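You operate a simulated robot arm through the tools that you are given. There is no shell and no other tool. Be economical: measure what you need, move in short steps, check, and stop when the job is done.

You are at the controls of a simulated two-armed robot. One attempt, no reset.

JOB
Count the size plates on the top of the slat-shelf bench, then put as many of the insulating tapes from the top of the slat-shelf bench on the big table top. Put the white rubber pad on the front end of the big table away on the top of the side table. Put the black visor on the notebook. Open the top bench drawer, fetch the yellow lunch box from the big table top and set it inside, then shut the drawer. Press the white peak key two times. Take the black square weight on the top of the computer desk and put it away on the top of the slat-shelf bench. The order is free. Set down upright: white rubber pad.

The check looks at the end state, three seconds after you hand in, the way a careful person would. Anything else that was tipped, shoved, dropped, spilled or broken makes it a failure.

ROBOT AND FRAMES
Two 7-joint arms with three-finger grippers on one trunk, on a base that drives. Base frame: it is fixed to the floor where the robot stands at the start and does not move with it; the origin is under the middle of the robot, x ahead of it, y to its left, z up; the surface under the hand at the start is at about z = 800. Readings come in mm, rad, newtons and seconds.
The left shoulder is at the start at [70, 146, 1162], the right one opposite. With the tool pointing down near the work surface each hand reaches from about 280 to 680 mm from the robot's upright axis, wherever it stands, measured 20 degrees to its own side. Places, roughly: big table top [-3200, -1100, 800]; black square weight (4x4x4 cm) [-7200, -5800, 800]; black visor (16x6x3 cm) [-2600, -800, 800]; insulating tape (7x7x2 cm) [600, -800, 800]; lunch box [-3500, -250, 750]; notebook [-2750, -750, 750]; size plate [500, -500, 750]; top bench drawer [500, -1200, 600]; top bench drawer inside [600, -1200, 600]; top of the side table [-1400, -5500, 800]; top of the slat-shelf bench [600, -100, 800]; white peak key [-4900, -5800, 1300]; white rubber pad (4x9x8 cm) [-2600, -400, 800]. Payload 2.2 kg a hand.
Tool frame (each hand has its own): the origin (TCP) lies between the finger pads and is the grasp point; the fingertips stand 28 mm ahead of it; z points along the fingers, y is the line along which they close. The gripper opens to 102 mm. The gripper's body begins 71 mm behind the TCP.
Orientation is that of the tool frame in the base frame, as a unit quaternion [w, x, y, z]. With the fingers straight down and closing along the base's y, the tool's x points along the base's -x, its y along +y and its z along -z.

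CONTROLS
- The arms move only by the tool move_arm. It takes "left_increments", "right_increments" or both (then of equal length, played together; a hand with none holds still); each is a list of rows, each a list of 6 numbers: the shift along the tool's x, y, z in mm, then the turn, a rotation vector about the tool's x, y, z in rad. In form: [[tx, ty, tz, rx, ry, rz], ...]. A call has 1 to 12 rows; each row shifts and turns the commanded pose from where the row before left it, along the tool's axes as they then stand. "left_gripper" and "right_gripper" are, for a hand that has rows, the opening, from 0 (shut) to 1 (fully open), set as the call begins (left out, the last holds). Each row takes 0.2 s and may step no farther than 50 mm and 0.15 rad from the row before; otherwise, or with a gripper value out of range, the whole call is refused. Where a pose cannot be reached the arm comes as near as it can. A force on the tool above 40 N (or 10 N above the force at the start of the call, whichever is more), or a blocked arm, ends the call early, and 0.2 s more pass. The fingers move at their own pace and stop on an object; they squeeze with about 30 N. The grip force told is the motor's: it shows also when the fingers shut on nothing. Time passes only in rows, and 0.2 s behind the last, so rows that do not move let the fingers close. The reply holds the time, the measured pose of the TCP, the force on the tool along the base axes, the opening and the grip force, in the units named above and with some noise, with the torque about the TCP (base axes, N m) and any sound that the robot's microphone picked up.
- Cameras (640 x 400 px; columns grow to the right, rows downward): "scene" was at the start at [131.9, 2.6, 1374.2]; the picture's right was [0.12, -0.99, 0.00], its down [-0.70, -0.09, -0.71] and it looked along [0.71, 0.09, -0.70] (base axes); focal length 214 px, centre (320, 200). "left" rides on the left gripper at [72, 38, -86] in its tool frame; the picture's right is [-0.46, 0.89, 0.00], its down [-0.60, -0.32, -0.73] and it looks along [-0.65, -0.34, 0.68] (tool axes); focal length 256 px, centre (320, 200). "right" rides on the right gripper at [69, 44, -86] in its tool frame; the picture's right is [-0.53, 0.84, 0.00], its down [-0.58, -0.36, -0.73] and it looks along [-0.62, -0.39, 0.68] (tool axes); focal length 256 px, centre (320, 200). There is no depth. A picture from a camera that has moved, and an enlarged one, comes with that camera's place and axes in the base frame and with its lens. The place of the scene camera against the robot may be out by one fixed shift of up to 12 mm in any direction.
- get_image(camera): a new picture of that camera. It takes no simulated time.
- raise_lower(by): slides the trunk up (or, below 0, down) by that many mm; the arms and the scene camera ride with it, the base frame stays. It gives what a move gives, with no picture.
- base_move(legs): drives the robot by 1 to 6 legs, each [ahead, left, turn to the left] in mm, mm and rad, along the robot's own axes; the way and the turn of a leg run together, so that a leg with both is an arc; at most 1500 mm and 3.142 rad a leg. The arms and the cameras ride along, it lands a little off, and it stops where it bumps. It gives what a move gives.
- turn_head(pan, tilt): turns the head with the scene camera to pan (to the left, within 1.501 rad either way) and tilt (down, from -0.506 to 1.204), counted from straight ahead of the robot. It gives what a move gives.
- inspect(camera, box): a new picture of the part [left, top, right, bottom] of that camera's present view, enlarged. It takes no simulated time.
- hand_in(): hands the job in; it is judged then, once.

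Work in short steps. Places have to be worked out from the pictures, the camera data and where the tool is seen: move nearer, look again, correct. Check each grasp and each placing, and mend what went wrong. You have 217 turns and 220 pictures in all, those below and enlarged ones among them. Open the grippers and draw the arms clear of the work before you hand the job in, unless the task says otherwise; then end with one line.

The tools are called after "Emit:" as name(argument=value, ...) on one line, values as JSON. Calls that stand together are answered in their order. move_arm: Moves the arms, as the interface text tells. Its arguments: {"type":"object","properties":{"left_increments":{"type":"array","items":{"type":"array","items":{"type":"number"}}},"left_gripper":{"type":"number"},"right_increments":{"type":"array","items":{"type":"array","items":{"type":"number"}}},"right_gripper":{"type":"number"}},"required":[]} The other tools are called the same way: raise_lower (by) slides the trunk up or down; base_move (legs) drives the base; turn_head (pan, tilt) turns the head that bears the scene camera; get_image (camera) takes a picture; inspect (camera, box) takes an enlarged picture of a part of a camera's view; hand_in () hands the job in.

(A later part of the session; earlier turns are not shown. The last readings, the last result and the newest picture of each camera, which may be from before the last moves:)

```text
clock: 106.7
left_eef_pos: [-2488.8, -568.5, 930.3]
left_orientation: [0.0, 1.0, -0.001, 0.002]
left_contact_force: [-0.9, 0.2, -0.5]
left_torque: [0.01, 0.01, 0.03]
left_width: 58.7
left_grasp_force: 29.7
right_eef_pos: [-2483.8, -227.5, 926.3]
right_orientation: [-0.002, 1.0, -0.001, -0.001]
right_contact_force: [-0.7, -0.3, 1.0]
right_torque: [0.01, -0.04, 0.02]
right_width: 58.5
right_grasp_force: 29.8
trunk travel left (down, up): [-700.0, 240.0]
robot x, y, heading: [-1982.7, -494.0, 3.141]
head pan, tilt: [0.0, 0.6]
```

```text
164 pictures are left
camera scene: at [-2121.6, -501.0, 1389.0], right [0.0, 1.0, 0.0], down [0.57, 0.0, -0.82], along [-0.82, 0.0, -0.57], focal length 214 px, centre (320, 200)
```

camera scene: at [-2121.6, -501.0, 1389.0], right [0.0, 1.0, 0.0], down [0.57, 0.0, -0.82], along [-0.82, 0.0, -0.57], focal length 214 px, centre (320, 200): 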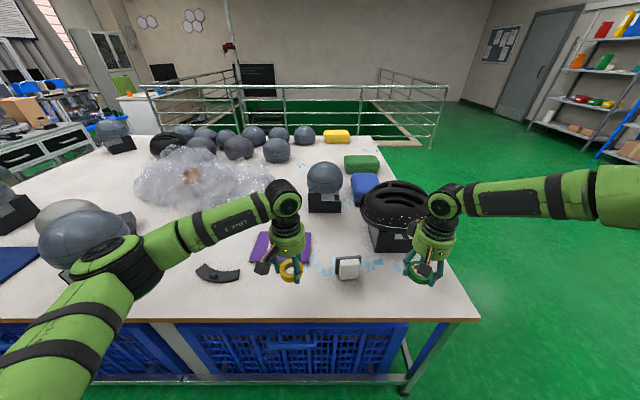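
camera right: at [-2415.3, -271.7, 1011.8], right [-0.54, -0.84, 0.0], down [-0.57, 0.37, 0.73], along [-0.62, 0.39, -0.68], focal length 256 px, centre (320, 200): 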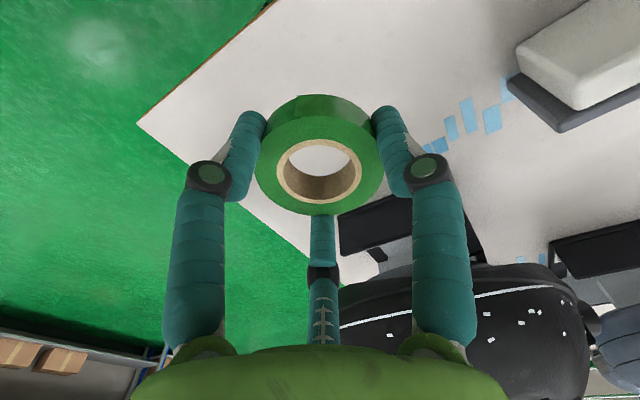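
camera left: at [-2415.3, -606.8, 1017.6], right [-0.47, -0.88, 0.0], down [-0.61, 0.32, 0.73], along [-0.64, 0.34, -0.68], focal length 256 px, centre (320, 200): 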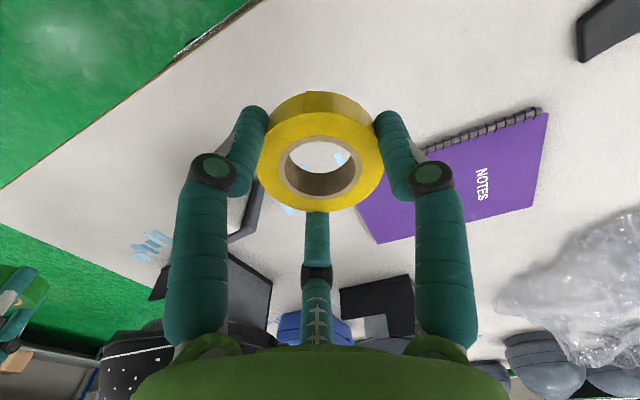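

Spots below both tapes are free. I descend to just above the table.

Emit:
move_arm(left_increments=[[0, 0, 35, 0, 0, 0], [0, 0, 35, 0, 0, 0], [0, 0, 22, 0, 0, 0]], right_increments=[[0, 0, 35, 0, 0, 0], [0, 0, 35, 0, 0, 0], [0, 0, 18, 0, 0, 0]])

Emit:
move_arm(left_increments=[[0, 0, 3, 0, 0, 0], [0, 0, 3, 0, 0, 0], [0, 0, 3, 0, 0, 0]], right_increments=[[0, 0, 3, 0, 0, 0], [0, 0, 3, 0, 0, 0], [0, 0, 3, 0, 0, 0]])

Emit:
get_image(camera="left")

Emit:
get_image(camera="right")

```text
clock: 107.5
left_eef_pos: [-2487.6, -570.9, 839.9]
left_orientation: [0.0, 1.0, 0.0, 0.0]
left_contact_force: [0.9, -0.2, -0.3]
left_torque: [-0.03, 0.01, -0.01]
left_width: 58.4
left_grasp_force: 29.0
right_eef_pos: [-2481.2, -227.9, 843.9]
right_orientation: [0.0, 1.0, -0.001, -0.002]
right_contact_force: [0.2, 0.0, -0.8]
right_torque: [-0.02, 0.0, -0.01]
right_width: 58.3
right_grasp_force: 29.8
trunk travel left (down, up): [-700.0, 240.0]
robot x, y, heading: [-1981.4, -491.1, 3.139]
head pan, tilt: [0.0, 0.6]
```

```text
clock: 108.2
left_eef_pos: [-2487.9, -567.9, 831.7]
left_orientation: [0.0, 1.0, -0.001, 0.001]
left_contact_force: [0.5, -0.1, -0.6]
left_torque: [0.0, -0.01, 0.0]
left_width: 58.5
left_grasp_force: 30.2
right_eef_pos: [-2479.3, -223.3, 839.6]
right_orientation: [0.0, 1.0, -0.001, -0.003]
right_contact_force: [0.6, -0.3, -0.6]
right_torque: [0.0, 0.02, -0.02]
right_width: 58.3
right_grasp_force: 30.0
right hand out of reach, approached as far as the arm can: row 1, 3
trunk travel left (down, up): [-700.0, 240.0]
robot x, y, heading: [-1979.3, -493.6, 3.143]
head pan, tilt: [0.0, 0.6]
```

```text
163 pictures are left
camera left: at [-2413.9, -606.2, 918.9], right [-0.47, -0.88, 0.0], down [-0.6, 0.32, 0.73], along [-0.65, 0.34, -0.68], focal length 256 px, centre (320, 200)
```

left: 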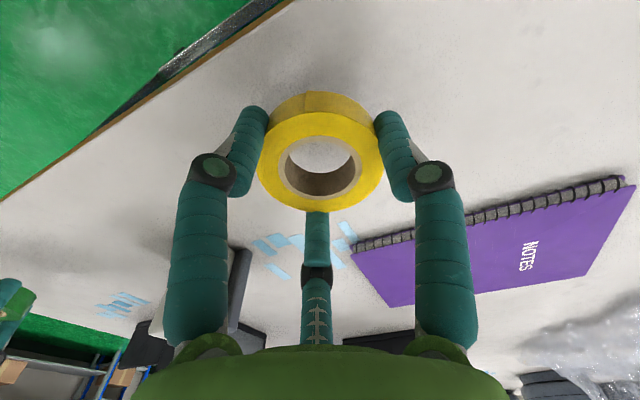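

```text
162 pictures are left
camera right: at [-2410.7, -268.2, 924.9], right [-0.54, -0.84, 0.0], down [-0.57, 0.37, 0.73], along [-0.62, 0.39, -0.68], focal length 256 px, centre (320, 200)
```

right: 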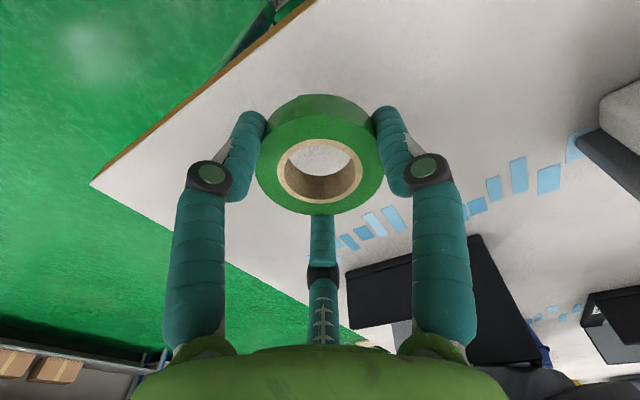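

The right arm is at its limit; I finish the left first: a few mm down and open.

Emit:
move_arm(left_increments=[[0, 0, 2, 0, 0, 0], [0, 0, 2, 0, 0, 0], [0, 0, 2, 0, 0, 0]])

Emit:
move_arm(left_increments=[[0, 0, 0, 0, 0, 0], [0, 0, 0, 0, 0, 0], [0, 0, -40, 0, 0, 0], [0, 0, -40, 0, 0, 0]], left_gripper=1)

Emit:
raise_lower(by=-10)

Emit:
get_image(camera="left")

```text
clock: 109.0
left_eef_pos: [-2486.8, -566.7, 827.5]
left_orientation: [0.0, 1.0, -0.001, 0.001]
left_contact_force: [0.9, -0.3, -1.1]
left_torque: [0.04, -0.01, 0.01]
left_width: 58.5
left_grasp_force: 30.1
right_eef_pos: [-2478.0, -223.7, 838.5]
right_orientation: [-0.001, 1.0, -0.002, -0.003]
right_contact_force: [0.1, 0.8, -0.4]
right_torque: [-0.02, -0.03, 0.02]
right_width: 58.4
right_grasp_force: 30.6
trunk travel left (down, up): [-700.0, 240.0]
robot x, y, heading: [-1978.4, -490.2, 3.137]
head pan, tilt: [0.0, 0.6]
```

```text
clock: 110.0
left_eef_pos: [-2484.5, -566.6, 903.8]
left_orientation: [0.0, 1.0, -0.001, 0.001]
left_contact_force: [0.6, -0.2, 0.1]
left_torque: [0.04, 0.0, -0.01]
left_width: 101.9
left_grasp_force: 0.0
right_eef_pos: [-2478.4, -224.6, 839.8]
right_orientation: [-0.001, 1.0, -0.002, -0.003]
right_contact_force: [-0.4, 0.3, -1.2]
right_torque: [-0.01, -0.01, 0.0]
right_width: 58.5
right_grasp_force: 30.0
trunk travel left (down, up): [-700.0, 240.0]
robot x, y, heading: [-1981.4, -496.4, 3.138]
head pan, tilt: [0.0, 0.6]
```

```text
clock: 110.6
left_eef_pos: [-2485.7, -568.2, 895.2]
left_orientation: [0.0, 1.0, -0.001, 0.001]
left_contact_force: [-0.2, 0.8, 0.4]
left_torque: [0.0, -0.01, 0.02]
left_width: 102.0
left_grasp_force: 0.0
right_eef_pos: [-2479.3, -223.9, 830.1]
right_orientation: [0.0, 1.0, -0.002, -0.002]
right_contact_force: [-0.6, 0.1, -0.5]
right_torque: [-0.01, -0.03, 0.02]
right_width: 58.6
right_grasp_force: 30.0
trunk travel left (down, up): [-690.0, 250.0]
robot x, y, heading: [-1982.6, -496.1, 3.14]
head pan, tilt: [0.0, 0.6]
```

```text
161 pictures are left
camera left: at [-2412.8, -605.2, 981.4], right [-0.47, -0.88, 0.0], down [-0.6, 0.32, 0.73], along [-0.65, 0.34, -0.68], focal length 256 px, centre (320, 200)
```

left: 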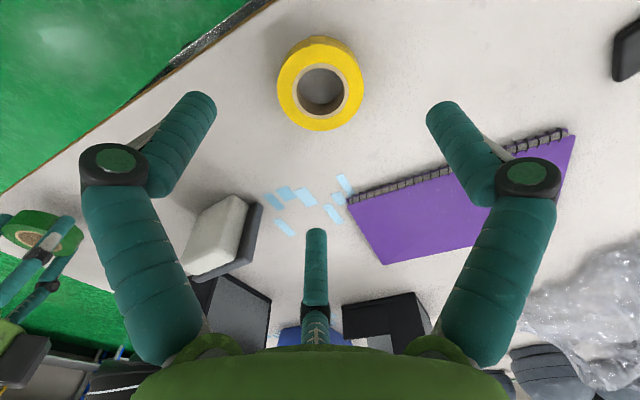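

Yellow lies flat on the table. I lower the trunk 5 mm and release the green tape, then lift.

Emit:
raise_lower(by=-5)

Emit:
move_arm(right_increments=[[0, 0, 0, 0, 0, 0], [0, 0, 0, 0, 0, 0], [0, 0, -40, 0, 0, 0], [0, 0, -40, 0, 0, 0]], right_gripper=1)

Emit:
get_image(camera="right")

Emit:
get_image(camera="scene")

```text
clock: 111.2
left_eef_pos: [-2486.3, -567.1, 889.9]
left_orientation: [0.0, 1.0, -0.001, 0.0]
left_contact_force: [0.3, 0.4, 0.5]
left_torque: [0.01, -0.02, -0.02]
left_width: 101.9
left_grasp_force: 0.0
right_eef_pos: [-2479.9, -222.5, 823.3]
right_orientation: [0.0, 1.0, -0.001, -0.003]
right_contact_force: [0.9, 0.3, 0.2]
right_torque: [-0.01, -0.01, -0.01]
right_width: 58.5
right_grasp_force: 30.1
trunk travel left (down, up): [-685.0, 255.0]
robot x, y, heading: [-1977.6, -494.6, 3.139]
head pan, tilt: [0.0, 0.6]
```

```text
clock: 112.2
left_eef_pos: [-2485.6, -566.7, 889.6]
left_orientation: [0.0, 1.0, -0.001, 0.0]
left_contact_force: [0.7, -0.3, -0.3]
left_torque: [0.02, -0.01, 0.0]
left_width: 102.0
left_grasp_force: 0.1
right_eef_pos: [-2478.1, -221.7, 905.3]
right_orientation: [0.0, 1.0, -0.002, -0.003]
right_contact_force: [1.0, -0.1, 0.2]
right_torque: [0.0, 0.02, -0.01]
right_width: 102.1
right_grasp_force: 0.0
trunk travel left (down, up): [-685.0, 255.0]
robot x, y, heading: [-1981.6, -494.9, 3.141]
head pan, tilt: [0.0, 0.6]
```

```text
160 pictures are left
camera right: at [-2409.5, -266.8, 991.1], right [-0.54, -0.84, 0.0], down [-0.57, 0.37, 0.73], along [-0.62, 0.39, -0.68], focal length 256 px, centre (320, 200)
```

right: 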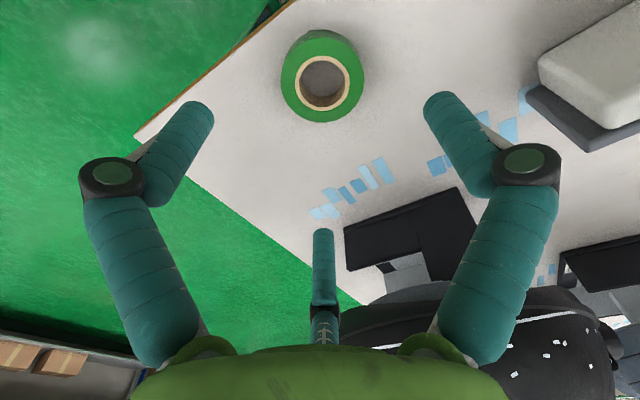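

```text
159 pictures are left
camera scene: at [-2117.6, -499.8, 1374.4], right [0.0, 1.0, 0.0], down [0.56, 0.0, -0.83], along [-0.83, 0.0, -0.56], focal length 214 px, centre (320, 200)
```

scene: 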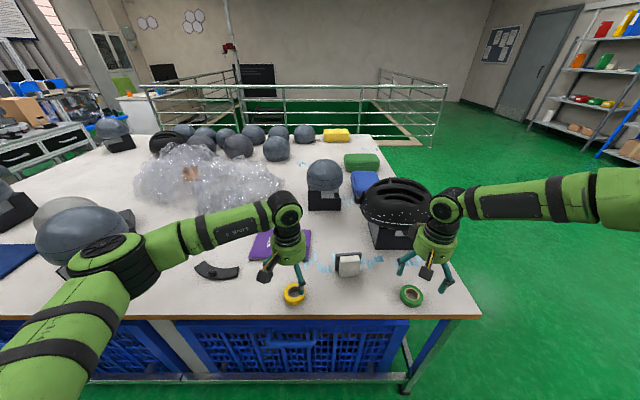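

Both tapes lie on the table. Next the visor: I move the left hand over it (≈ −2535,−824) to look.

Emit:
move_arm(left_increments=[[0, 40, -15, 0, 0, 0], [0, 45, -15, 0, 0, 0], [-8, 45, -10, 0, 0, 0], [-8, 45, -10, 0, 0, 0], [-8, 45, 0, 0, 0, 0]], right_increments=[[20, 0, -30, 0, 0, 0], [40, 0, -20, 0, 0, 0], [40, 0, 0, 0, 0, 0], [30, 0, 0, 0, 0, 0], [0, 0, 0, 0, 0, 0]])

Emit:
get_image(camera="left")

Emit:
inspect(camera="scene", box=[160, 200, 400, 320])

```text
clock: 113.4
left_eef_pos: [-2509.6, -788.8, 937.8]
left_orientation: [0.0, 1.0, -0.001, 0.001]
left_contact_force: [-0.4, 0.2, -1.2]
left_torque: [0.03, -0.01, 0.0]
left_width: 102.0
left_grasp_force: 0.2
right_eef_pos: [-2347.3, -224.4, 954.3]
right_orientation: [-0.001, 1.0, -0.002, -0.002]
right_contact_force: [0.1, 0.7, -0.5]
right_torque: [0.02, -0.02, -0.02]
right_width: 101.8
right_grasp_force: 0.1
trunk travel left (down, up): [-685.0, 255.0]
robot x, y, heading: [-1983.0, -492.9, 3.137]
head pan, tilt: [0.0, 0.6]
```

```text
158 pictures are left
camera left: at [-2436.1, -826.4, 1025.1], right [-0.47, -0.88, 0.0], down [-0.6, 0.32, 0.73], along [-0.64, 0.34, -0.68], focal length 256 px, centre (320, 200)
```

left: 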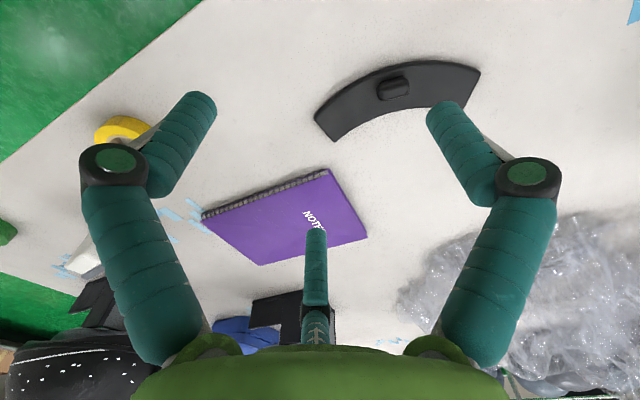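

```text
2.67 times, centred on (280, 260) of scene
camera zoom: at [-2119.5, -501.2, 1374.3], right [0.0, 1.0, 0.0], down [0.57, 0.0, -0.82], along [-0.82, 0.0, -0.57], focal length 572 px, centre (427, 40)
```

zoom: 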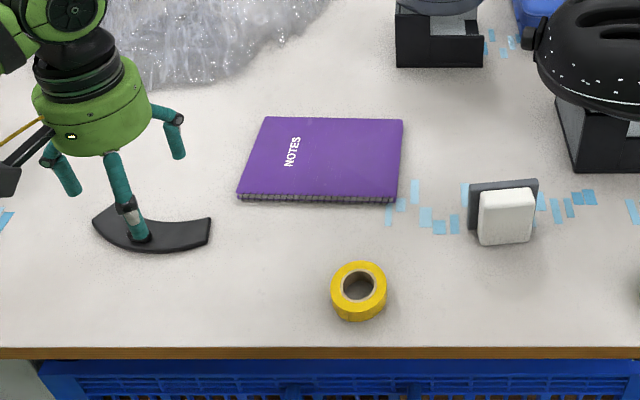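

Visor centre ≈ (−2543,−837), tilted about 12°; notebook centre ≈ (−2661,−649). I drive 90 mm closer, then turn the left hand to close across the visor's width.

Emit:
base_move(legs=[[90, 0, 0]])

Emit:
move_arm(left_increments=[[8, 5, 0, 0, 0, -0.136], [8, 5, 0, 0, 0, -0.136], [8, 5, 0, 0, 0, -0.136], [8, 5, 0, 0, 0, -0.136], [5, 5, 0, 0, 0, -0.136], [0, 0, 0, 0, 0, -0.136], [0, 0, 0, 0, 0, -0.136], [0, 0, 0, 0, 0, -0.136], [0, 0, 0, 0, 0, -0.136], [0, 0, 0, 0, 0, -0.136]])

Emit:
get_image(camera="left")

```text
clock: 114.5
left_eef_pos: [-2600.1, -783.9, 939.7]
left_orientation: [0.0, 1.0, -0.002, 0.0]
left_contact_force: [-0.8, -0.1, 0.4]
left_torque: [0.02, -0.01, -0.01]
left_width: 102.0
left_grasp_force: 0.1
right_eef_pos: [-2437.1, -222.7, 956.9]
right_orientation: [-0.001, 1.0, -0.003, -0.003]
right_contact_force: [0.8, -0.1, 0.1]
right_torque: [0.0, 0.03, 0.04]
right_width: 101.9
right_grasp_force: 0.1
trunk travel left (down, up): [-685.0, 255.0]
robot x, y, heading: [-2069.8, -493.1, 3.134]
head pan, tilt: [0.0, 0.6]
```

```text
clock: 116.7
left_eef_pos: [-2558.3, -800.3, 938.6]
left_orientation: [0.001, 0.778, 0.628, 0.001]
left_contact_force: [-0.2, 0.6, -0.8]
left_torque: [0.01, 0.01, 0.0]
left_width: 102.1
left_grasp_force: 0.2
right_eef_pos: [-2438.3, -221.2, 955.8]
right_orientation: [0.0, 1.0, -0.002, -0.003]
right_contact_force: [-0.8, -0.3, -0.3]
right_torque: [-0.01, 0.02, -0.02]
right_width: 102.0
right_grasp_force: 0.0
trunk travel left (down, up): [-685.0, 255.0]
robot x, y, heading: [-2072.4, -494.1, 3.139]
head pan, tilt: [0.0, 0.6]
```

```text
156 pictures are left
camera left: at [-2504.5, -736.7, 1026.2], right [0.77, -0.64, 0.0], down [-0.44, -0.52, 0.73], along [-0.47, -0.56, -0.68], focal length 256 px, centre (320, 200)
```

left: 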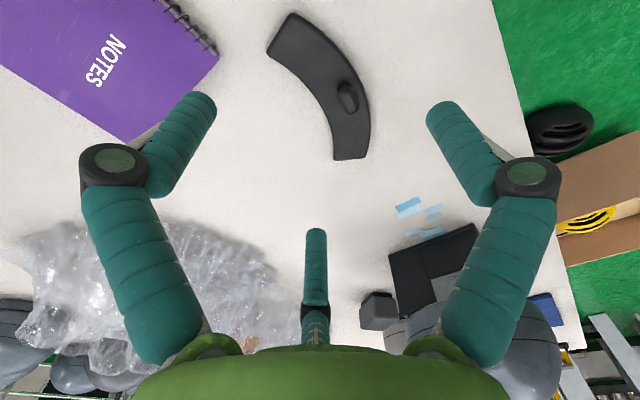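

The turn works. I correct yaw by 5°, centre over the visor and descend to 870 to look again.

Emit:
move_arm(left_increments=[[0, 0, 0, 0, 0, 0.09], [-24, 15, 30, 0, 0, 0], [0, 0, 39, 0, 0, 0]])

Emit:
get_image(camera="left")

```text
clock: 117.5
left_eef_pos: [-2553.5, -828.2, 867.1]
left_orientation: [0.0, 0.806, 0.592, 0.001]
left_contact_force: [0.2, 1.1, -0.6]
left_torque: [-0.03, -0.01, 0.02]
left_width: 102.0
left_grasp_force: 0.1
right_eef_pos: [-2438.9, -221.6, 954.8]
right_orientation: [0.0, 1.0, -0.003, -0.001]
right_contact_force: [-0.3, -0.7, 0.0]
right_torque: [-0.01, -0.01, 0.06]
right_width: 102.2
right_grasp_force: 0.0
trunk travel left (down, up): [-685.0, 255.0]
robot x, y, heading: [-2073.7, -493.6, 3.143]
head pan, tilt: [0.0, 0.6]
```

```text
155 pictures are left
camera left: at [-2494.4, -769.5, 954.2], right [0.7, -0.71, 0.0], down [-0.48, -0.48, 0.73], along [-0.52, -0.52, -0.68], focal length 256 px, centre (320, 200)
```

left: 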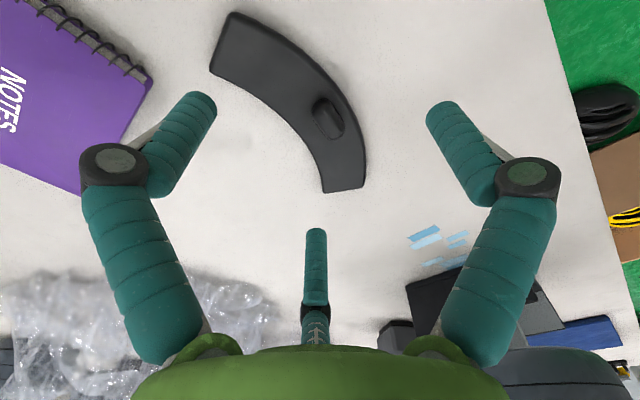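

Well centred over the visor's middle. I descend to z≈833 and close.

Emit:
move_arm(left_increments=[[0, 2, 17, 0, 0, -0.04], [0, 0, 17, 0, 0, 0]])

Emit:
move_arm(left_increments=[[0, 0, 0, 0, 0, 0], [0, 0, 0, 0, 0, 0], [0, 0, 0, 0, 0, 0]], left_gripper=0)

Emit:
get_image(camera="left")

```text
clock: 118.1
left_eef_pos: [-2549.3, -828.7, 835.5]
left_orientation: [0.0, 0.794, 0.607, 0.001]
left_contact_force: [0.2, 0.1, -0.8]
left_torque: [0.01, 0.0, 0.01]
left_width: 102.0
left_grasp_force: 0.0
right_eef_pos: [-2437.5, -221.9, 954.6]
right_orientation: [0.0, 1.0, -0.003, -0.003]
right_contact_force: [0.3, 0.6, 0.4]
right_torque: [0.03, 0.0, -0.02]
right_width: 101.8
right_grasp_force: 0.0
trunk travel left (down, up): [-685.0, 255.0]
robot x, y, heading: [-2074.5, -493.5, 3.142]
head pan, tilt: [0.0, 0.6]
```

```text
clock: 118.9
left_eef_pos: [-2549.1, -828.4, 835.3]
left_orientation: [0.0, 0.794, 0.608, 0.0]
left_contact_force: [-0.1, -0.3, -0.5]
left_torque: [-0.01, 0.0, 0.03]
left_width: 2.2
left_grasp_force: 30.1
right_eef_pos: [-2437.7, -223.0, 955.6]
right_orientation: [0.0, 1.0, -0.002, -0.002]
right_contact_force: [-0.2, -0.8, 0.0]
right_torque: [-0.06, 0.0, -0.01]
right_width: 101.9
right_grasp_force: 0.1
trunk travel left (down, up): [-685.0, 255.0]
robot x, y, heading: [-2072.6, -493.7, 3.137]
head pan, tilt: [0.0, 0.6]
```

```text
154 pictures are left
camera left: at [-2492.4, -768.1, 922.6], right [0.73, -0.68, 0.0], down [-0.47, -0.5, 0.73], along [-0.5, -0.54, -0.68], focal length 256 px, centre (320, 200)
```

left: 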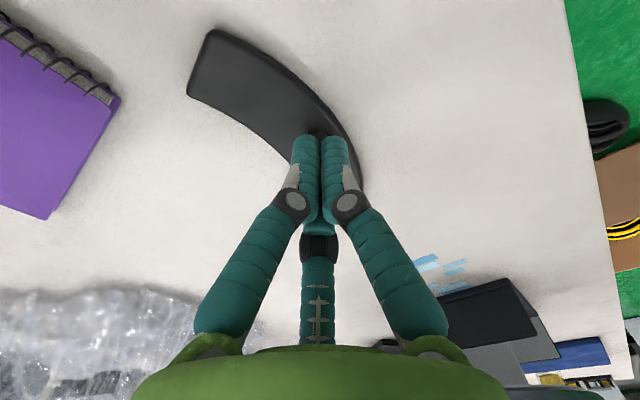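

The fingers closed above the thin visor. I open, go lower, and close again.

Emit:
move_arm(left_increments=[[0, 0, 0, 0, 0, 0], [0, 0, 0, 0, 0, 0], [0, 0, 0, 0, 0, 0], [0, 0, 5, 0, 0, 0], [0, 0, 5, 0, 0, 0], [0, 0, 3, 0, 0, 0]], left_gripper=1)

Emit:
move_arm(left_increments=[[0, 0, 0, 0, 0, 0], [0, 0, 0, 0, 0, 0], [0, 0, 0, 0, 0, 0]], left_gripper=0)

Emit:
get_image(camera="left")

```text
clock: 120.3
left_eef_pos: [-2550.8, -828.0, 823.2]
left_orientation: [0.0, 0.794, 0.607, -0.001]
left_contact_force: [-0.1, 0.5, -0.3]
left_torque: [0.02, -0.01, 0.01]
left_width: 102.0
left_grasp_force: 0.0
right_eef_pos: [-2437.5, -221.4, 955.6]
right_orientation: [0.0, 1.0, -0.003, -0.003]
right_contact_force: [-0.7, 0.1, -0.3]
right_torque: [-0.02, 0.03, 0.01]
right_width: 101.9
right_grasp_force: 0.0
trunk travel left (down, up): [-685.0, 255.0]
robot x, y, heading: [-2077.0, -493.7, 3.14]
head pan, tilt: [0.0, 0.6]
```

```text
clock: 121.1
left_eef_pos: [-2549.8, -827.4, 823.3]
left_orientation: [0.001, 0.795, 0.607, 0.0]
left_contact_force: [-1.5, 0.0, 0.2]
left_torque: [-0.06, 0.04, -0.02]
left_width: 17.9
left_grasp_force: 29.6
right_eef_pos: [-2437.1, -222.4, 955.4]
right_orientation: [0.0, 1.0, -0.002, -0.002]
right_contact_force: [0.2, -0.6, -0.1]
right_torque: [0.0, 0.0, -0.01]
right_width: 101.8
right_grasp_force: 0.0
trunk travel left (down, up): [-685.0, 255.0]
robot x, y, heading: [-2074.6, -492.6, 3.137]
head pan, tilt: [0.0, 0.6]
```

```text
153 pictures are left
camera left: at [-2493.7, -767.7, 910.3], right [0.73, -0.68, 0.0], down [-0.47, -0.5, 0.73], along [-0.5, -0.54, -0.68], focal length 256 px, centre (320, 200)
```

left: 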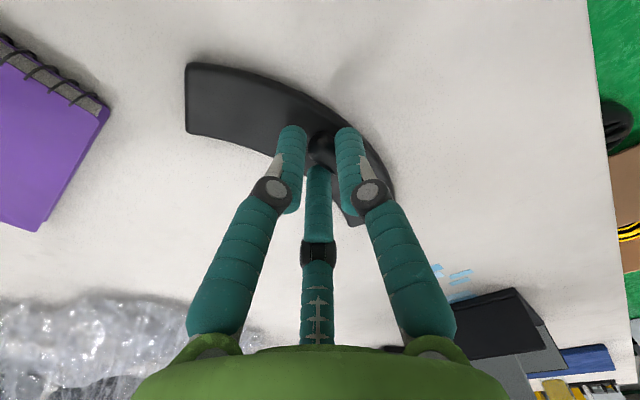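

The knob of the visor is held (18 mm). I lift slowly and check.

Emit:
move_arm(left_increments=[[0, 0, -4, 0, 0, 0], [0, 0, -8, 0, 0, 0], [0, 0, -12, 0, 0, 0], [0, 0, -18, 0, 0, 0], [0, 0, -18, 0, 0, 0]])

Emit:
get_image(camera="left")

Emit:
inspect(camera="scene", box=[120, 180, 360, 330])

```text
clock: 122.3
left_eef_pos: [-2550.3, -826.7, 883.4]
left_orientation: [0.0, 0.794, 0.608, 0.001]
left_contact_force: [0.2, 0.7, -0.5]
left_torque: [0.0, 0.02, 0.02]
left_width: 17.9
left_grasp_force: 30.4
right_eef_pos: [-2437.8, -223.4, 954.5]
right_orientation: [0.001, 1.0, -0.002, -0.003]
right_contact_force: [-0.3, -0.5, -0.9]
right_torque: [0.03, 0.0, -0.02]
right_width: 101.9
right_grasp_force: 0.1
trunk travel left (down, up): [-685.0, 255.0]
robot x, y, heading: [-2076.2, -494.1, 3.135]
head pan, tilt: [0.0, 0.6]
```

```text
152 pictures are left
camera left: at [-2494.3, -767.4, 970.1], right [0.73, -0.68, 0.0], down [-0.47, -0.5, 0.73], along [-0.5, -0.54, -0.68], focal length 256 px, centre (320, 200)
```

left: 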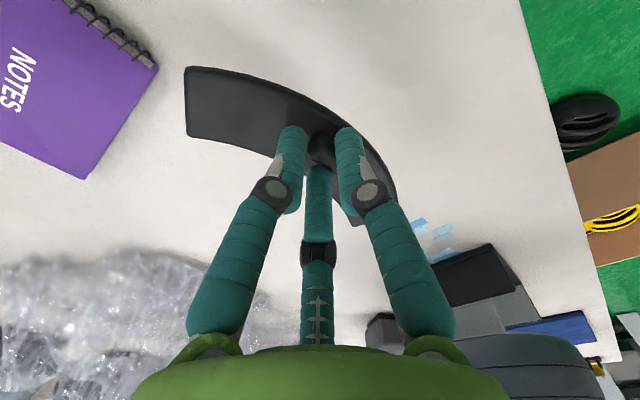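

```text
2.67 times, centred on (240, 255) of scene
camera zoom: at [-2210.1, -498.8, 1374.4], right [0.0, 1.0, 0.0], down [0.56, 0.0, -0.83], along [-0.83, 0.0, -0.56], focal length 572 px, centre (533, 53)
```

zoom: 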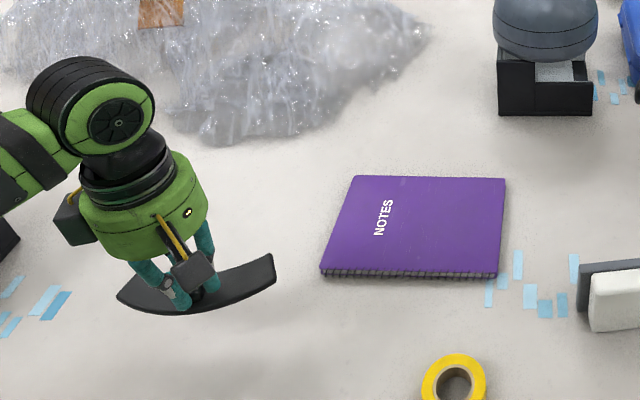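

Held level. I raise a little, move over the notebook centre, and look.

Emit:
move_arm(left_increments=[[0, 0, -20, 0, 0, 0], [23.6, -23.6, -10, 0, 0, 0], [23.6, -23.6, 0, 0, 0, 0], [23.6, -23.6, 0, 0, 0, 0], [23.6, -23.6, 0, 0, 0, 0], [23.6, -23.6, 0, 0, 0, 0], [23.6, -23.6, 0, 0, 0, 0]])

Emit:
get_image(camera="left")

Emit:
inspect(camera="scene", box=[160, 160, 400, 310])

```text
clock: 123.9
left_eef_pos: [-2649.3, -651.2, 913.3]
left_orientation: [0.001, 0.795, 0.607, -0.001]
left_contact_force: [0.4, 0.2, -0.5]
left_torque: [-0.04, 0.0, -0.01]
left_width: 18.0
left_grasp_force: 30.6
right_eef_pos: [-2438.3, -221.5, 955.3]
right_orientation: [0.001, 1.0, -0.002, -0.002]
right_contact_force: [0.0, 0.4, -0.4]
right_torque: [-0.03, 0.0, 0.03]
right_width: 102.1
right_grasp_force: 0.1
trunk travel left (down, up): [-685.0, 255.0]
robot x, y, heading: [-2069.4, -492.4, 3.139]
head pan, tilt: [0.0, 0.6]
```

```text
150 pictures are left
camera left: at [-2593.3, -591.9, 999.4], right [0.73, -0.68, 0.0], down [-0.47, -0.5, 0.73], along [-0.5, -0.54, -0.68], focal length 256 px, centre (320, 200)
```

left: 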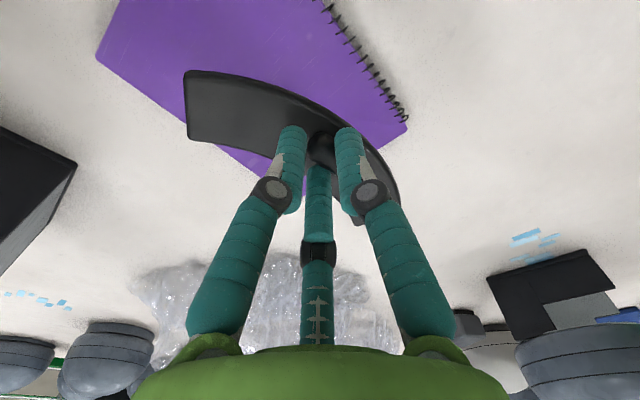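

```text
2.67 times, centred on (280, 235) of scene
camera zoom: at [-2211.0, -497.0, 1374.3], right [0.0, 1.0, 0.0], down [0.57, 0.0, -0.82], along [-0.82, 0.0, -0.57], focal length 572 px, centre (427, 107)
```

zoom: 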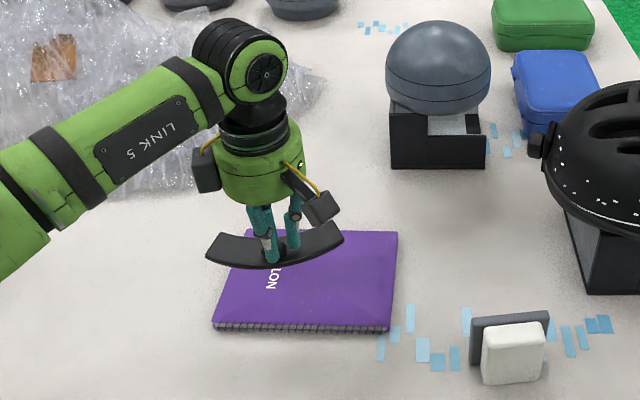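

The notebook centre by the hand camera is about (−2683,−631), so I shift 20 mm back and 18 mm right, and lower to just above it.

Emit:
move_arm(left_increments=[[12, -24, 20, 0, 0, 0], [0, 0, 30, 0, 0, 0], [0, 0, 20, 0, 0, 0]])

Emit:
get_image(camera="left")

Emit:
inspect(camera="scene", box=[160, 160, 400, 310])

```text
clock: 124.7
left_eef_pos: [-2672.5, -636.7, 843.3]
left_orientation: [0.0, 0.795, 0.607, 0.0]
left_contact_force: [-0.9, -0.3, 0.2]
left_torque: [-0.02, -0.04, -0.02]
left_width: 17.8
left_grasp_force: 30.0
right_eef_pos: [-2438.2, -222.5, 954.7]
right_orientation: [-0.001, 1.0, -0.003, -0.002]
right_contact_force: [-1.3, -0.4, 0.4]
right_torque: [0.01, 0.01, 0.0]
right_width: 102.2
right_grasp_force: 0.2
trunk travel left (down, up): [-685.0, 255.0]
robot x, y, heading: [-2077.1, -485.9, 3.138]
head pan, tilt: [0.0, 0.6]
```

```text
148 pictures are left
camera left: at [-2616.0, -576.3, 930.2], right [0.73, -0.68, 0.0], down [-0.46, -0.5, 0.73], along [-0.5, -0.54, -0.68], focal length 256 px, centre (320, 200)
```

left: 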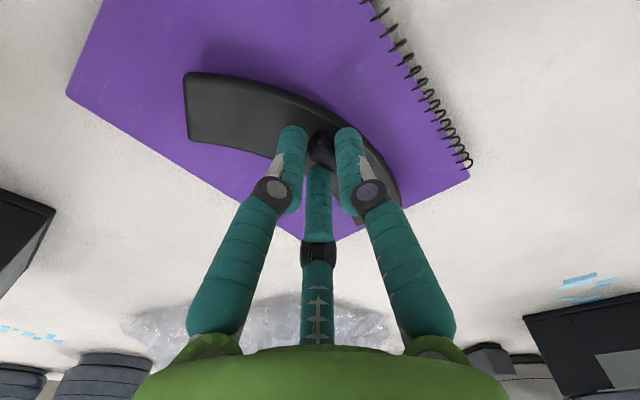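

```text
2.67 times, centred on (280, 235) of scene
camera zoom: at [-2210.4, -499.6, 1374.4], right [0.0, 1.0, 0.0], down [0.57, 0.0, -0.82], along [-0.82, 0.0, -0.57], focal length 572 px, centre (427, 107)
```

zoom: 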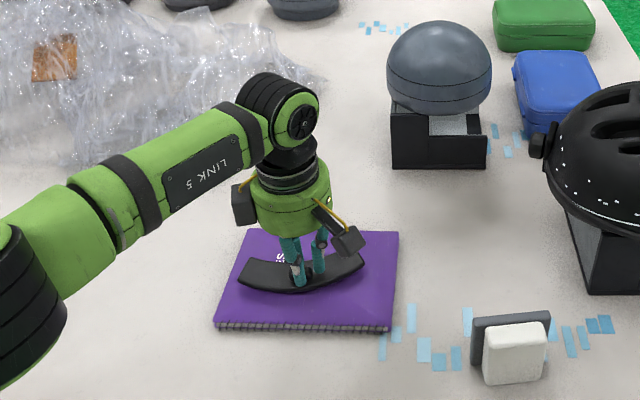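

Nicely over the notebook. I lower in small steps until contact and open.

Emit:
move_arm(left_increments=[[0, 0, 4, 0, 0, 0], [0, 0, 3, 0, 0, 0], [0, 0, 2, 0, 0, 0]])

Emit:
get_image(camera="left")

```text
clock: 125.5
left_eef_pos: [-2672.0, -635.9, 835.6]
left_orientation: [-0.002, 0.794, 0.607, -0.001]
left_contact_force: [-1.6, -0.5, 13.4]
left_torque: [-0.53, -0.1, -0.08]
left_width: 17.7
left_grasp_force: 29.8
right_eef_pos: [-2435.9, -222.3, 956.6]
right_orientation: [0.0, 1.0, -0.003, -0.004]
right_contact_force: [-0.4, -0.1, -0.1]
right_torque: [0.0, -0.01, 0.0]
right_width: 101.9
right_grasp_force: 0.0
trunk travel left (down, up): [-685.0, 255.0]
robot x, y, heading: [-2072.7, -493.9, 3.134]
head pan, tilt: [0.0, 0.6]
```

```text
146 pictures are left
camera left: at [-2614.2, -575.8, 923.1], right [0.73, -0.68, 0.0], down [-0.46, -0.5, 0.73], along [-0.5, -0.54, -0.68], focal length 256 px, centre (320, 200)
```

left: 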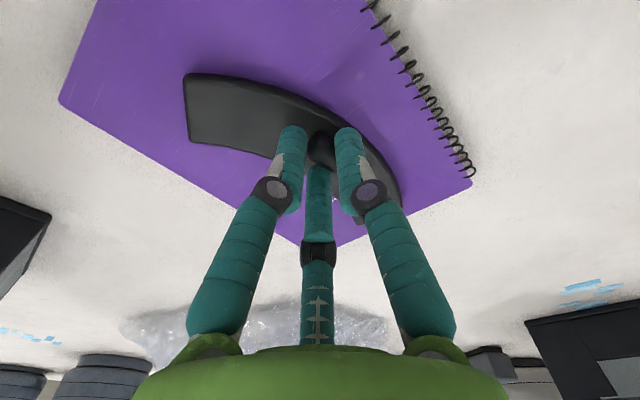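

Contact (13 N). I open and lift.

Emit:
move_arm(left_increments=[[0, 0, -1, 0, 0, 0], [0, 0, 0, 0, 0, 0], [0, 0, -20, 0, 0, 0], [0, 0, -40, 0, 0, 0], [0, 0, -40, 0, 0, 0]], left_gripper=0.6)

Emit:
get_image(camera="left")

```text
clock: 126.7
left_eef_pos: [-2669.9, -634.6, 934.5]
left_orientation: [0.001, 0.795, 0.607, 0.0]
left_contact_force: [0.8, 1.0, -0.4]
left_torque: [-0.01, 0.0, 0.05]
left_width: 61.2
left_grasp_force: 0.0
right_eef_pos: [-2437.7, -223.4, 953.6]
right_orientation: [0.001, 1.0, -0.003, -0.003]
right_contact_force: [-0.4, 0.8, -0.4]
right_torque: [0.01, 0.0, 0.01]
right_width: 102.0
right_grasp_force: 0.0
trunk travel left (down, up): [-685.0, 255.0]
robot x, y, heading: [-2075.7, -492.0, 3.138]
head pan, tilt: [0.0, 0.6]
```

```text
145 pictures are left
camera left: at [-2613.1, -574.4, 1022.1], right [0.73, -0.68, 0.0], down [-0.47, -0.5, 0.73], along [-0.5, -0.54, -0.68], focal length 256 px, centre (320, 200)
```

left: 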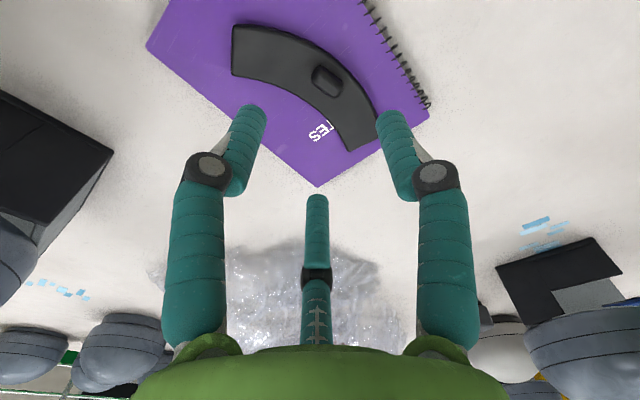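

The visor sits fully on the notebook. I draw both arms back and restore the left hand's yaw, then back away from the table.

Emit:
move_arm(left_increments=[[0, 0, -40, 0, 0, 0], [10, 38, 0, 0, 0, 0], [10, 38, 0, 0, 0, 0], [10, 38, 0, 0, 0, 0], [10, 38, 0, 0, 0, 0], [10, 38, 0, 0, 0, 0], [10, 38, 0, 0, 0, 0]], right_increments=[[0, 0, -30, 0, 0, 0], [20, 10, 0, 0, 0, 0], [20, 10, 0, 0, 0, 0], [0, 0, 0, 0, 0, 0], [0, 0, 0, 0, 0, 0], [0, 0, 0, 0, 0, 0], [0, 0, 0, 0, 0, 0]])

Emit:
move_arm(left_increments=[[0, 0, 0, 0, 0, 0.131], [0, 0, 0, 0, 0, 0.131], [0, 0, 0, 0, 0, 0.131], [0, 0, 0, 0, 0, 0.131], [0, 0, 0, 0, 0, 0.131], [0, 0, 0, 0, 0, 0.131], [0, 0, 0, 0, 0, 0.131], [0, 0, 0, 0, 0, 0.131], [0, 0, 0, 0, 0, 0.131], [0, 0, 0, 0, 0, 0.131]], left_gripper=1)

Emit:
base_move(legs=[[-500, 0, 0], [0, -950, -0.05], [1500, 0, 0]])

Emit:
turn_head(pan=0.9, tilt=0.5)

Emit:
get_image(camera="scene")

```text
clock: 128.3
left_eef_pos: [-2432.3, -638.5, 972.9]
left_orientation: [0.0, 0.795, 0.607, -0.001]
left_contact_force: [0.3, -0.4, 0.5]
left_torque: [0.02, 0.01, 0.03]
left_width: 61.2
left_grasp_force: 0.1
right_eef_pos: [-2398.3, -240.8, 988.0]
right_orientation: [0.0, 1.0, -0.003, -0.002]
right_contact_force: [0.9, -0.1, -0.8]
right_torque: [-0.01, 0.02, -0.01]
right_width: 102.2
right_grasp_force: 0.0
trunk travel left (down, up): [-685.0, 255.0]
robot x, y, heading: [-2071.3, -490.4, 3.139]
head pan, tilt: [0.0, 0.6]
```

```text
clock: 130.5
left_eef_pos: [-2434.8, -638.0, 976.1]
left_orientation: [-0.001, 1.0, -0.004, 0.001]
left_contact_force: [-0.6, 0.6, 0.0]
left_torque: [-0.01, -0.04, -0.02]
left_width: 101.5
left_grasp_force: 0.1
right_eef_pos: [-2399.3, -242.2, 987.0]
right_orientation: [-0.001, 1.0, -0.003, -0.003]
right_contact_force: [-0.2, 0.9, -0.7]
right_torque: [-0.01, -0.04, 0.02]
right_width: 102.2
right_grasp_force: 0.1
trunk travel left (down, up): [-685.0, 255.0]
robot x, y, heading: [-2070.5, -493.0, 3.133]
head pan, tilt: [0.0, 0.6]
```

```text
clock: 145.0
left_eef_pos: [-3423.1, 386.4, 974.2]
left_orientation: [0.0, 1.0, -0.02, 0.0]
left_contact_force: [0.0, -0.4, -0.1]
left_torque: [0.0, -0.03, -0.02]
left_width: 101.8
left_grasp_force: 0.0
right_eef_pos: [-3373.5, 781.8, 986.9]
right_orientation: [0.0, 1.0, -0.02, -0.002]
right_contact_force: [0.5, 0.2, 0.5]
right_torque: [0.01, 0.0, 0.0]
right_width: 101.8
right_grasp_force: 0.1
trunk travel left (down, up): [-685.0, 255.0]
robot x, y, heading: [-3055.2, 520.6, 3.1]
head pan, tilt: [0.0, 0.6]
```

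```text
clock: 146.2
left_eef_pos: [-3424.1, 387.5, 975.1]
left_orientation: [0.0, 1.0, -0.021, 0.002]
left_contact_force: [0.1, -1.2, 0.1]
left_torque: [-0.03, -0.03, -0.03]
left_width: 102.0
left_grasp_force: 0.0
right_eef_pos: [-3374.2, 782.8, 986.7]
right_orientation: [-0.001, 1.0, -0.021, -0.002]
right_contact_force: [0.2, 0.2, -0.3]
right_torque: [0.03, 0.01, 0.01]
right_width: 101.9
right_grasp_force: 0.0
trunk travel left (down, up): [-685.0, 255.0]
robot x, y, heading: [-3055.4, 521.1, 3.104]
head pan, tilt: [0.901, 0.499]
```

```text
144 pictures are left
camera scene: at [-3165.4, 446.6, 1383.5], right [-0.76, 0.65, 0.0], down [0.31, 0.36, -0.88], along [-0.57, -0.67, -0.48], focal length 214 px, centre (320, 200)
```

scene: 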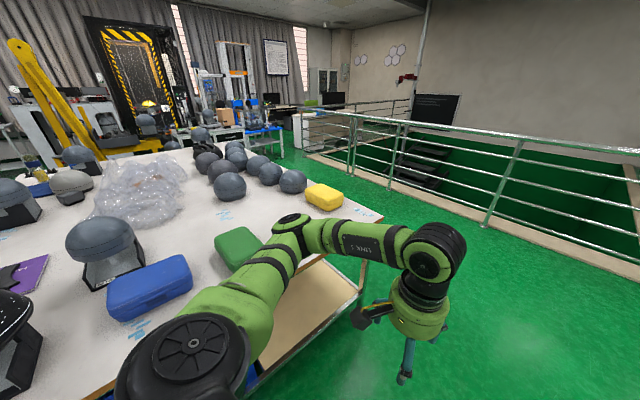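

The yellow lunch box is at about (−3880,−350). I drive along the table's right side and turn to face it.

Emit:
base_move(legs=[[780, 0, 0], [0, 0, 1.61]])

Emit:
turn_head(pan=0.0, tilt=0.65)

Emit:
get_image(camera="scene")

```text
clock: 154.4
left_eef_pos: [-3703.5, 184.8, 974.1]
left_orientation: [-0.001, 0.707, 0.707, 0.001]
left_contact_force: [-0.2, -0.9, 0.1]
left_torque: [0.02, 0.0, -0.03]
left_width: 101.8
left_grasp_force: 0.0
right_eef_pos: [-4101.7, 218.6, 986.4]
right_orientation: [0.002, 0.708, 0.707, -0.002]
right_contact_force: [0.8, 0.2, 0.4]
right_torque: [0.0, -0.01, 0.0]
right_width: 102.1
right_grasp_force: 0.1
trunk travel left (down, up): [-685.0, 255.0]
robot x, y, heading: [-3849.1, 545.0, -1.573]
head pan, tilt: [0.901, 0.499]
```

```text
clock: 155.6
left_eef_pos: [-3704.6, 184.8, 975.3]
left_orientation: [0.0, 0.708, 0.707, 0.001]
left_contact_force: [0.5, -0.5, -0.5]
left_torque: [-0.01, 0.02, 0.02]
left_width: 101.9
left_grasp_force: 0.0
right_eef_pos: [-4101.3, 218.1, 986.8]
right_orientation: [0.001, 0.707, 0.707, -0.002]
right_contact_force: [-0.5, 0.2, 0.7]
right_torque: [0.0, -0.01, -0.01]
right_width: 102.1
right_grasp_force: 0.1
trunk travel left (down, up): [-685.0, 255.0]
robot x, y, heading: [-3853.2, 547.8, -1.572]
head pan, tilt: [0.0, 0.649]
```

```text
143 pictures are left
camera scene: at [-3851.6, 401.4, 1370.1], right [-1.0, 0.0, 0.0], down [0.0, 0.6, -0.8], along [0.0, -0.8, -0.6], focal length 214 px, centre (320, 200)
```

scene: 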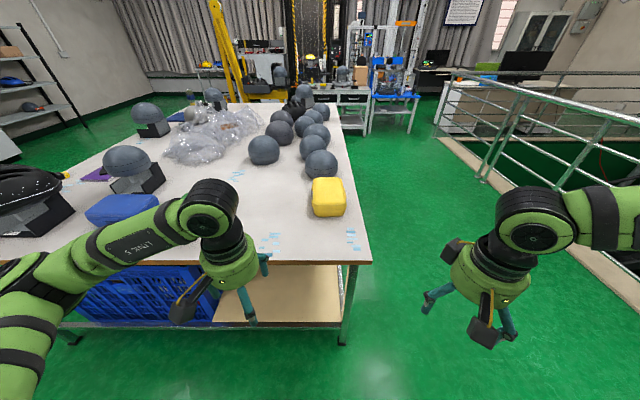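

The lunch box is at about (−3886,−341), roughly 15 cm wide. I move closer with it on the left hand's side.

Emit:
base_move(legs=[[260, -117, 0]])

Emit:
move_arm(left_increments=[[-40, 10, 0, 0, 0, 0], [-40, 10, 0, 0, 0, 0], [-40, 10, 0, 0, 0, 0], [-30, 10, 0, 0, 0, 0]])

Emit:
get_image(camera="left")

Emit:
get_image(camera="scene")

```text
clock: 157.6
left_eef_pos: [-3824.0, -80.7, 974.5]
left_orientation: [0.0, 0.71, 0.705, 0.0]
left_contact_force: [-0.4, -0.2, -0.1]
left_torque: [0.0, -0.02, -0.01]
left_width: 101.8
left_grasp_force: 0.1
right_eef_pos: [-4220.4, -42.9, 986.9]
right_orientation: [0.001, 0.71, 0.704, -0.003]
right_contact_force: [-0.5, -0.7, -0.7]
right_torque: [-0.01, -0.01, 0.01]
right_width: 102.1
right_grasp_force: 0.0
trunk travel left (down, up): [-685.0, 255.0]
robot x, y, heading: [-3967.7, 281.8, -1.573]
head pan, tilt: [0.0, 0.649]
```

```text
clock: 158.6
left_eef_pos: [-3781.9, -235.8, 973.2]
left_orientation: [0.0, 0.71, 0.704, 0.001]
left_contact_force: [-0.3, 0.1, -0.3]
left_torque: [-0.03, 0.0, 0.01]
left_width: 102.0
left_grasp_force: 0.1
right_eef_pos: [-4219.6, -44.3, 986.0]
right_orientation: [0.002, 0.709, 0.705, -0.002]
right_contact_force: [1.0, 0.0, 0.8]
right_torque: [0.04, 0.01, 0.0]
right_width: 101.9
right_grasp_force: 0.1
trunk travel left (down, up): [-685.0, 255.0]
robot x, y, heading: [-3967.2, 279.9, -1.574]
head pan, tilt: [0.0, 0.649]
```

```text
142 pictures are left
camera left: at [-3742.2, -162.0, 1061.9], right [0.88, -0.47, 0.0], down [-0.32, -0.6, 0.73], along [-0.35, -0.64, -0.68], focal length 256 px, centre (320, 200)
```

left: 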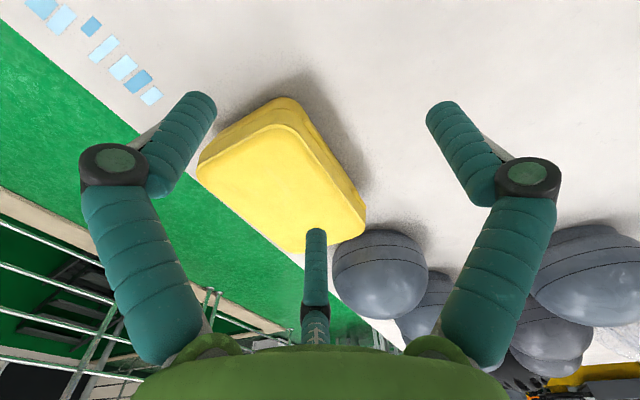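

```text
141 pictures are left
camera scene: at [-3968.7, 136.7, 1370.0], right [-1.0, 0.01, 0.0], down [0.0, 0.6, -0.8], along [0.0, -0.8, -0.6], focal length 214 px, centre (320, 200)
```

scene: 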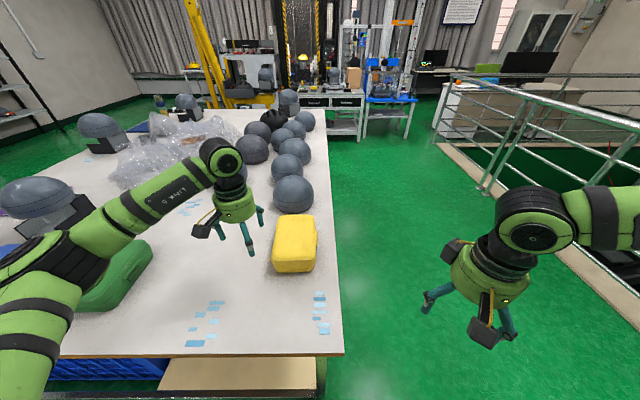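

I hover the left hand over the lunch box to measure its width.

Emit:
move_arm(left_increments=[[-30, -25, -20, 0, 0, 0], [-30, -25, -20, 0, 0, 0], [-30, -25, -10, 0, 0, 0], [-10, -10, 0, 0, 0, 0]])

Emit:
get_image(camera="left")

Emit:
inspect(camera="scene", box=[200, 180, 360, 280])

```text
clock: 159.6
left_eef_pos: [-3868.3, -331.9, 1026.0]
left_orientation: [0.0, 0.71, 0.704, 0.001]
left_contact_force: [-0.7, -0.1, 1.1]
left_torque: [0.02, -0.01, -0.02]
left_width: 101.9
left_grasp_force: 0.2
right_eef_pos: [-4220.6, -44.3, 988.2]
right_orientation: [0.002, 0.709, 0.705, -0.002]
right_contact_force: [0.5, 0.0, -0.5]
right_torque: [0.0, 0.0, 0.04]
right_width: 102.2
right_grasp_force: 0.0
trunk travel left (down, up): [-685.0, 255.0]
robot x, y, heading: [-3966.6, 280.3, -1.579]
head pan, tilt: [0.0, 0.649]
```

```text
140 pictures are left
camera left: at [-3829.4, -259.5, 1113.2], right [0.88, -0.47, 0.0], down [-0.32, -0.6, 0.73], along [-0.34, -0.64, -0.68], focal length 256 px, centre (320, 200)
```

left: 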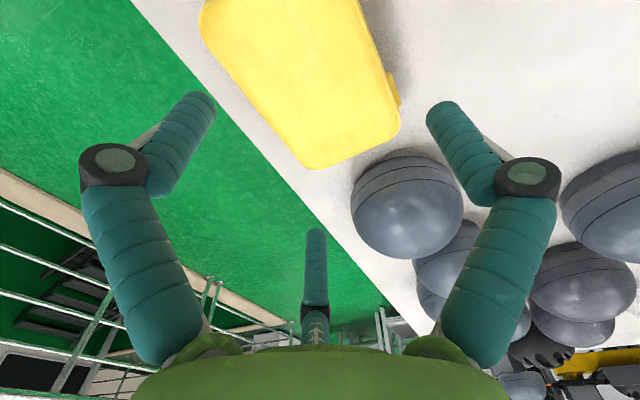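

```text
4.00 times, centred on (280, 230) of scene
camera zoom: at [-3969.5, 137.1, 1370.1], right [-1.0, 0.01, 0.0], down [0.0, 0.6, -0.8], along [0.0, -0.8, -0.6], focal length 858 px, centre (480, 80)
```

zoom: 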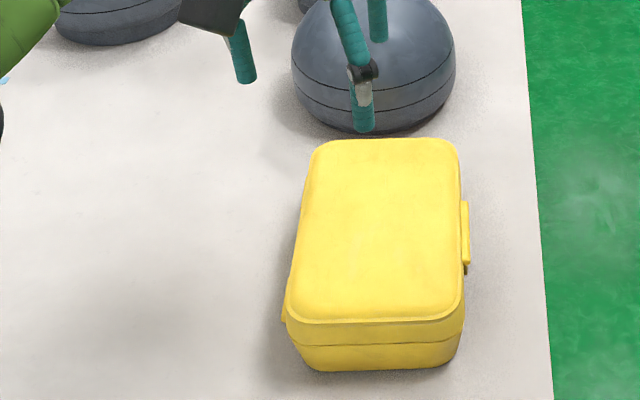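

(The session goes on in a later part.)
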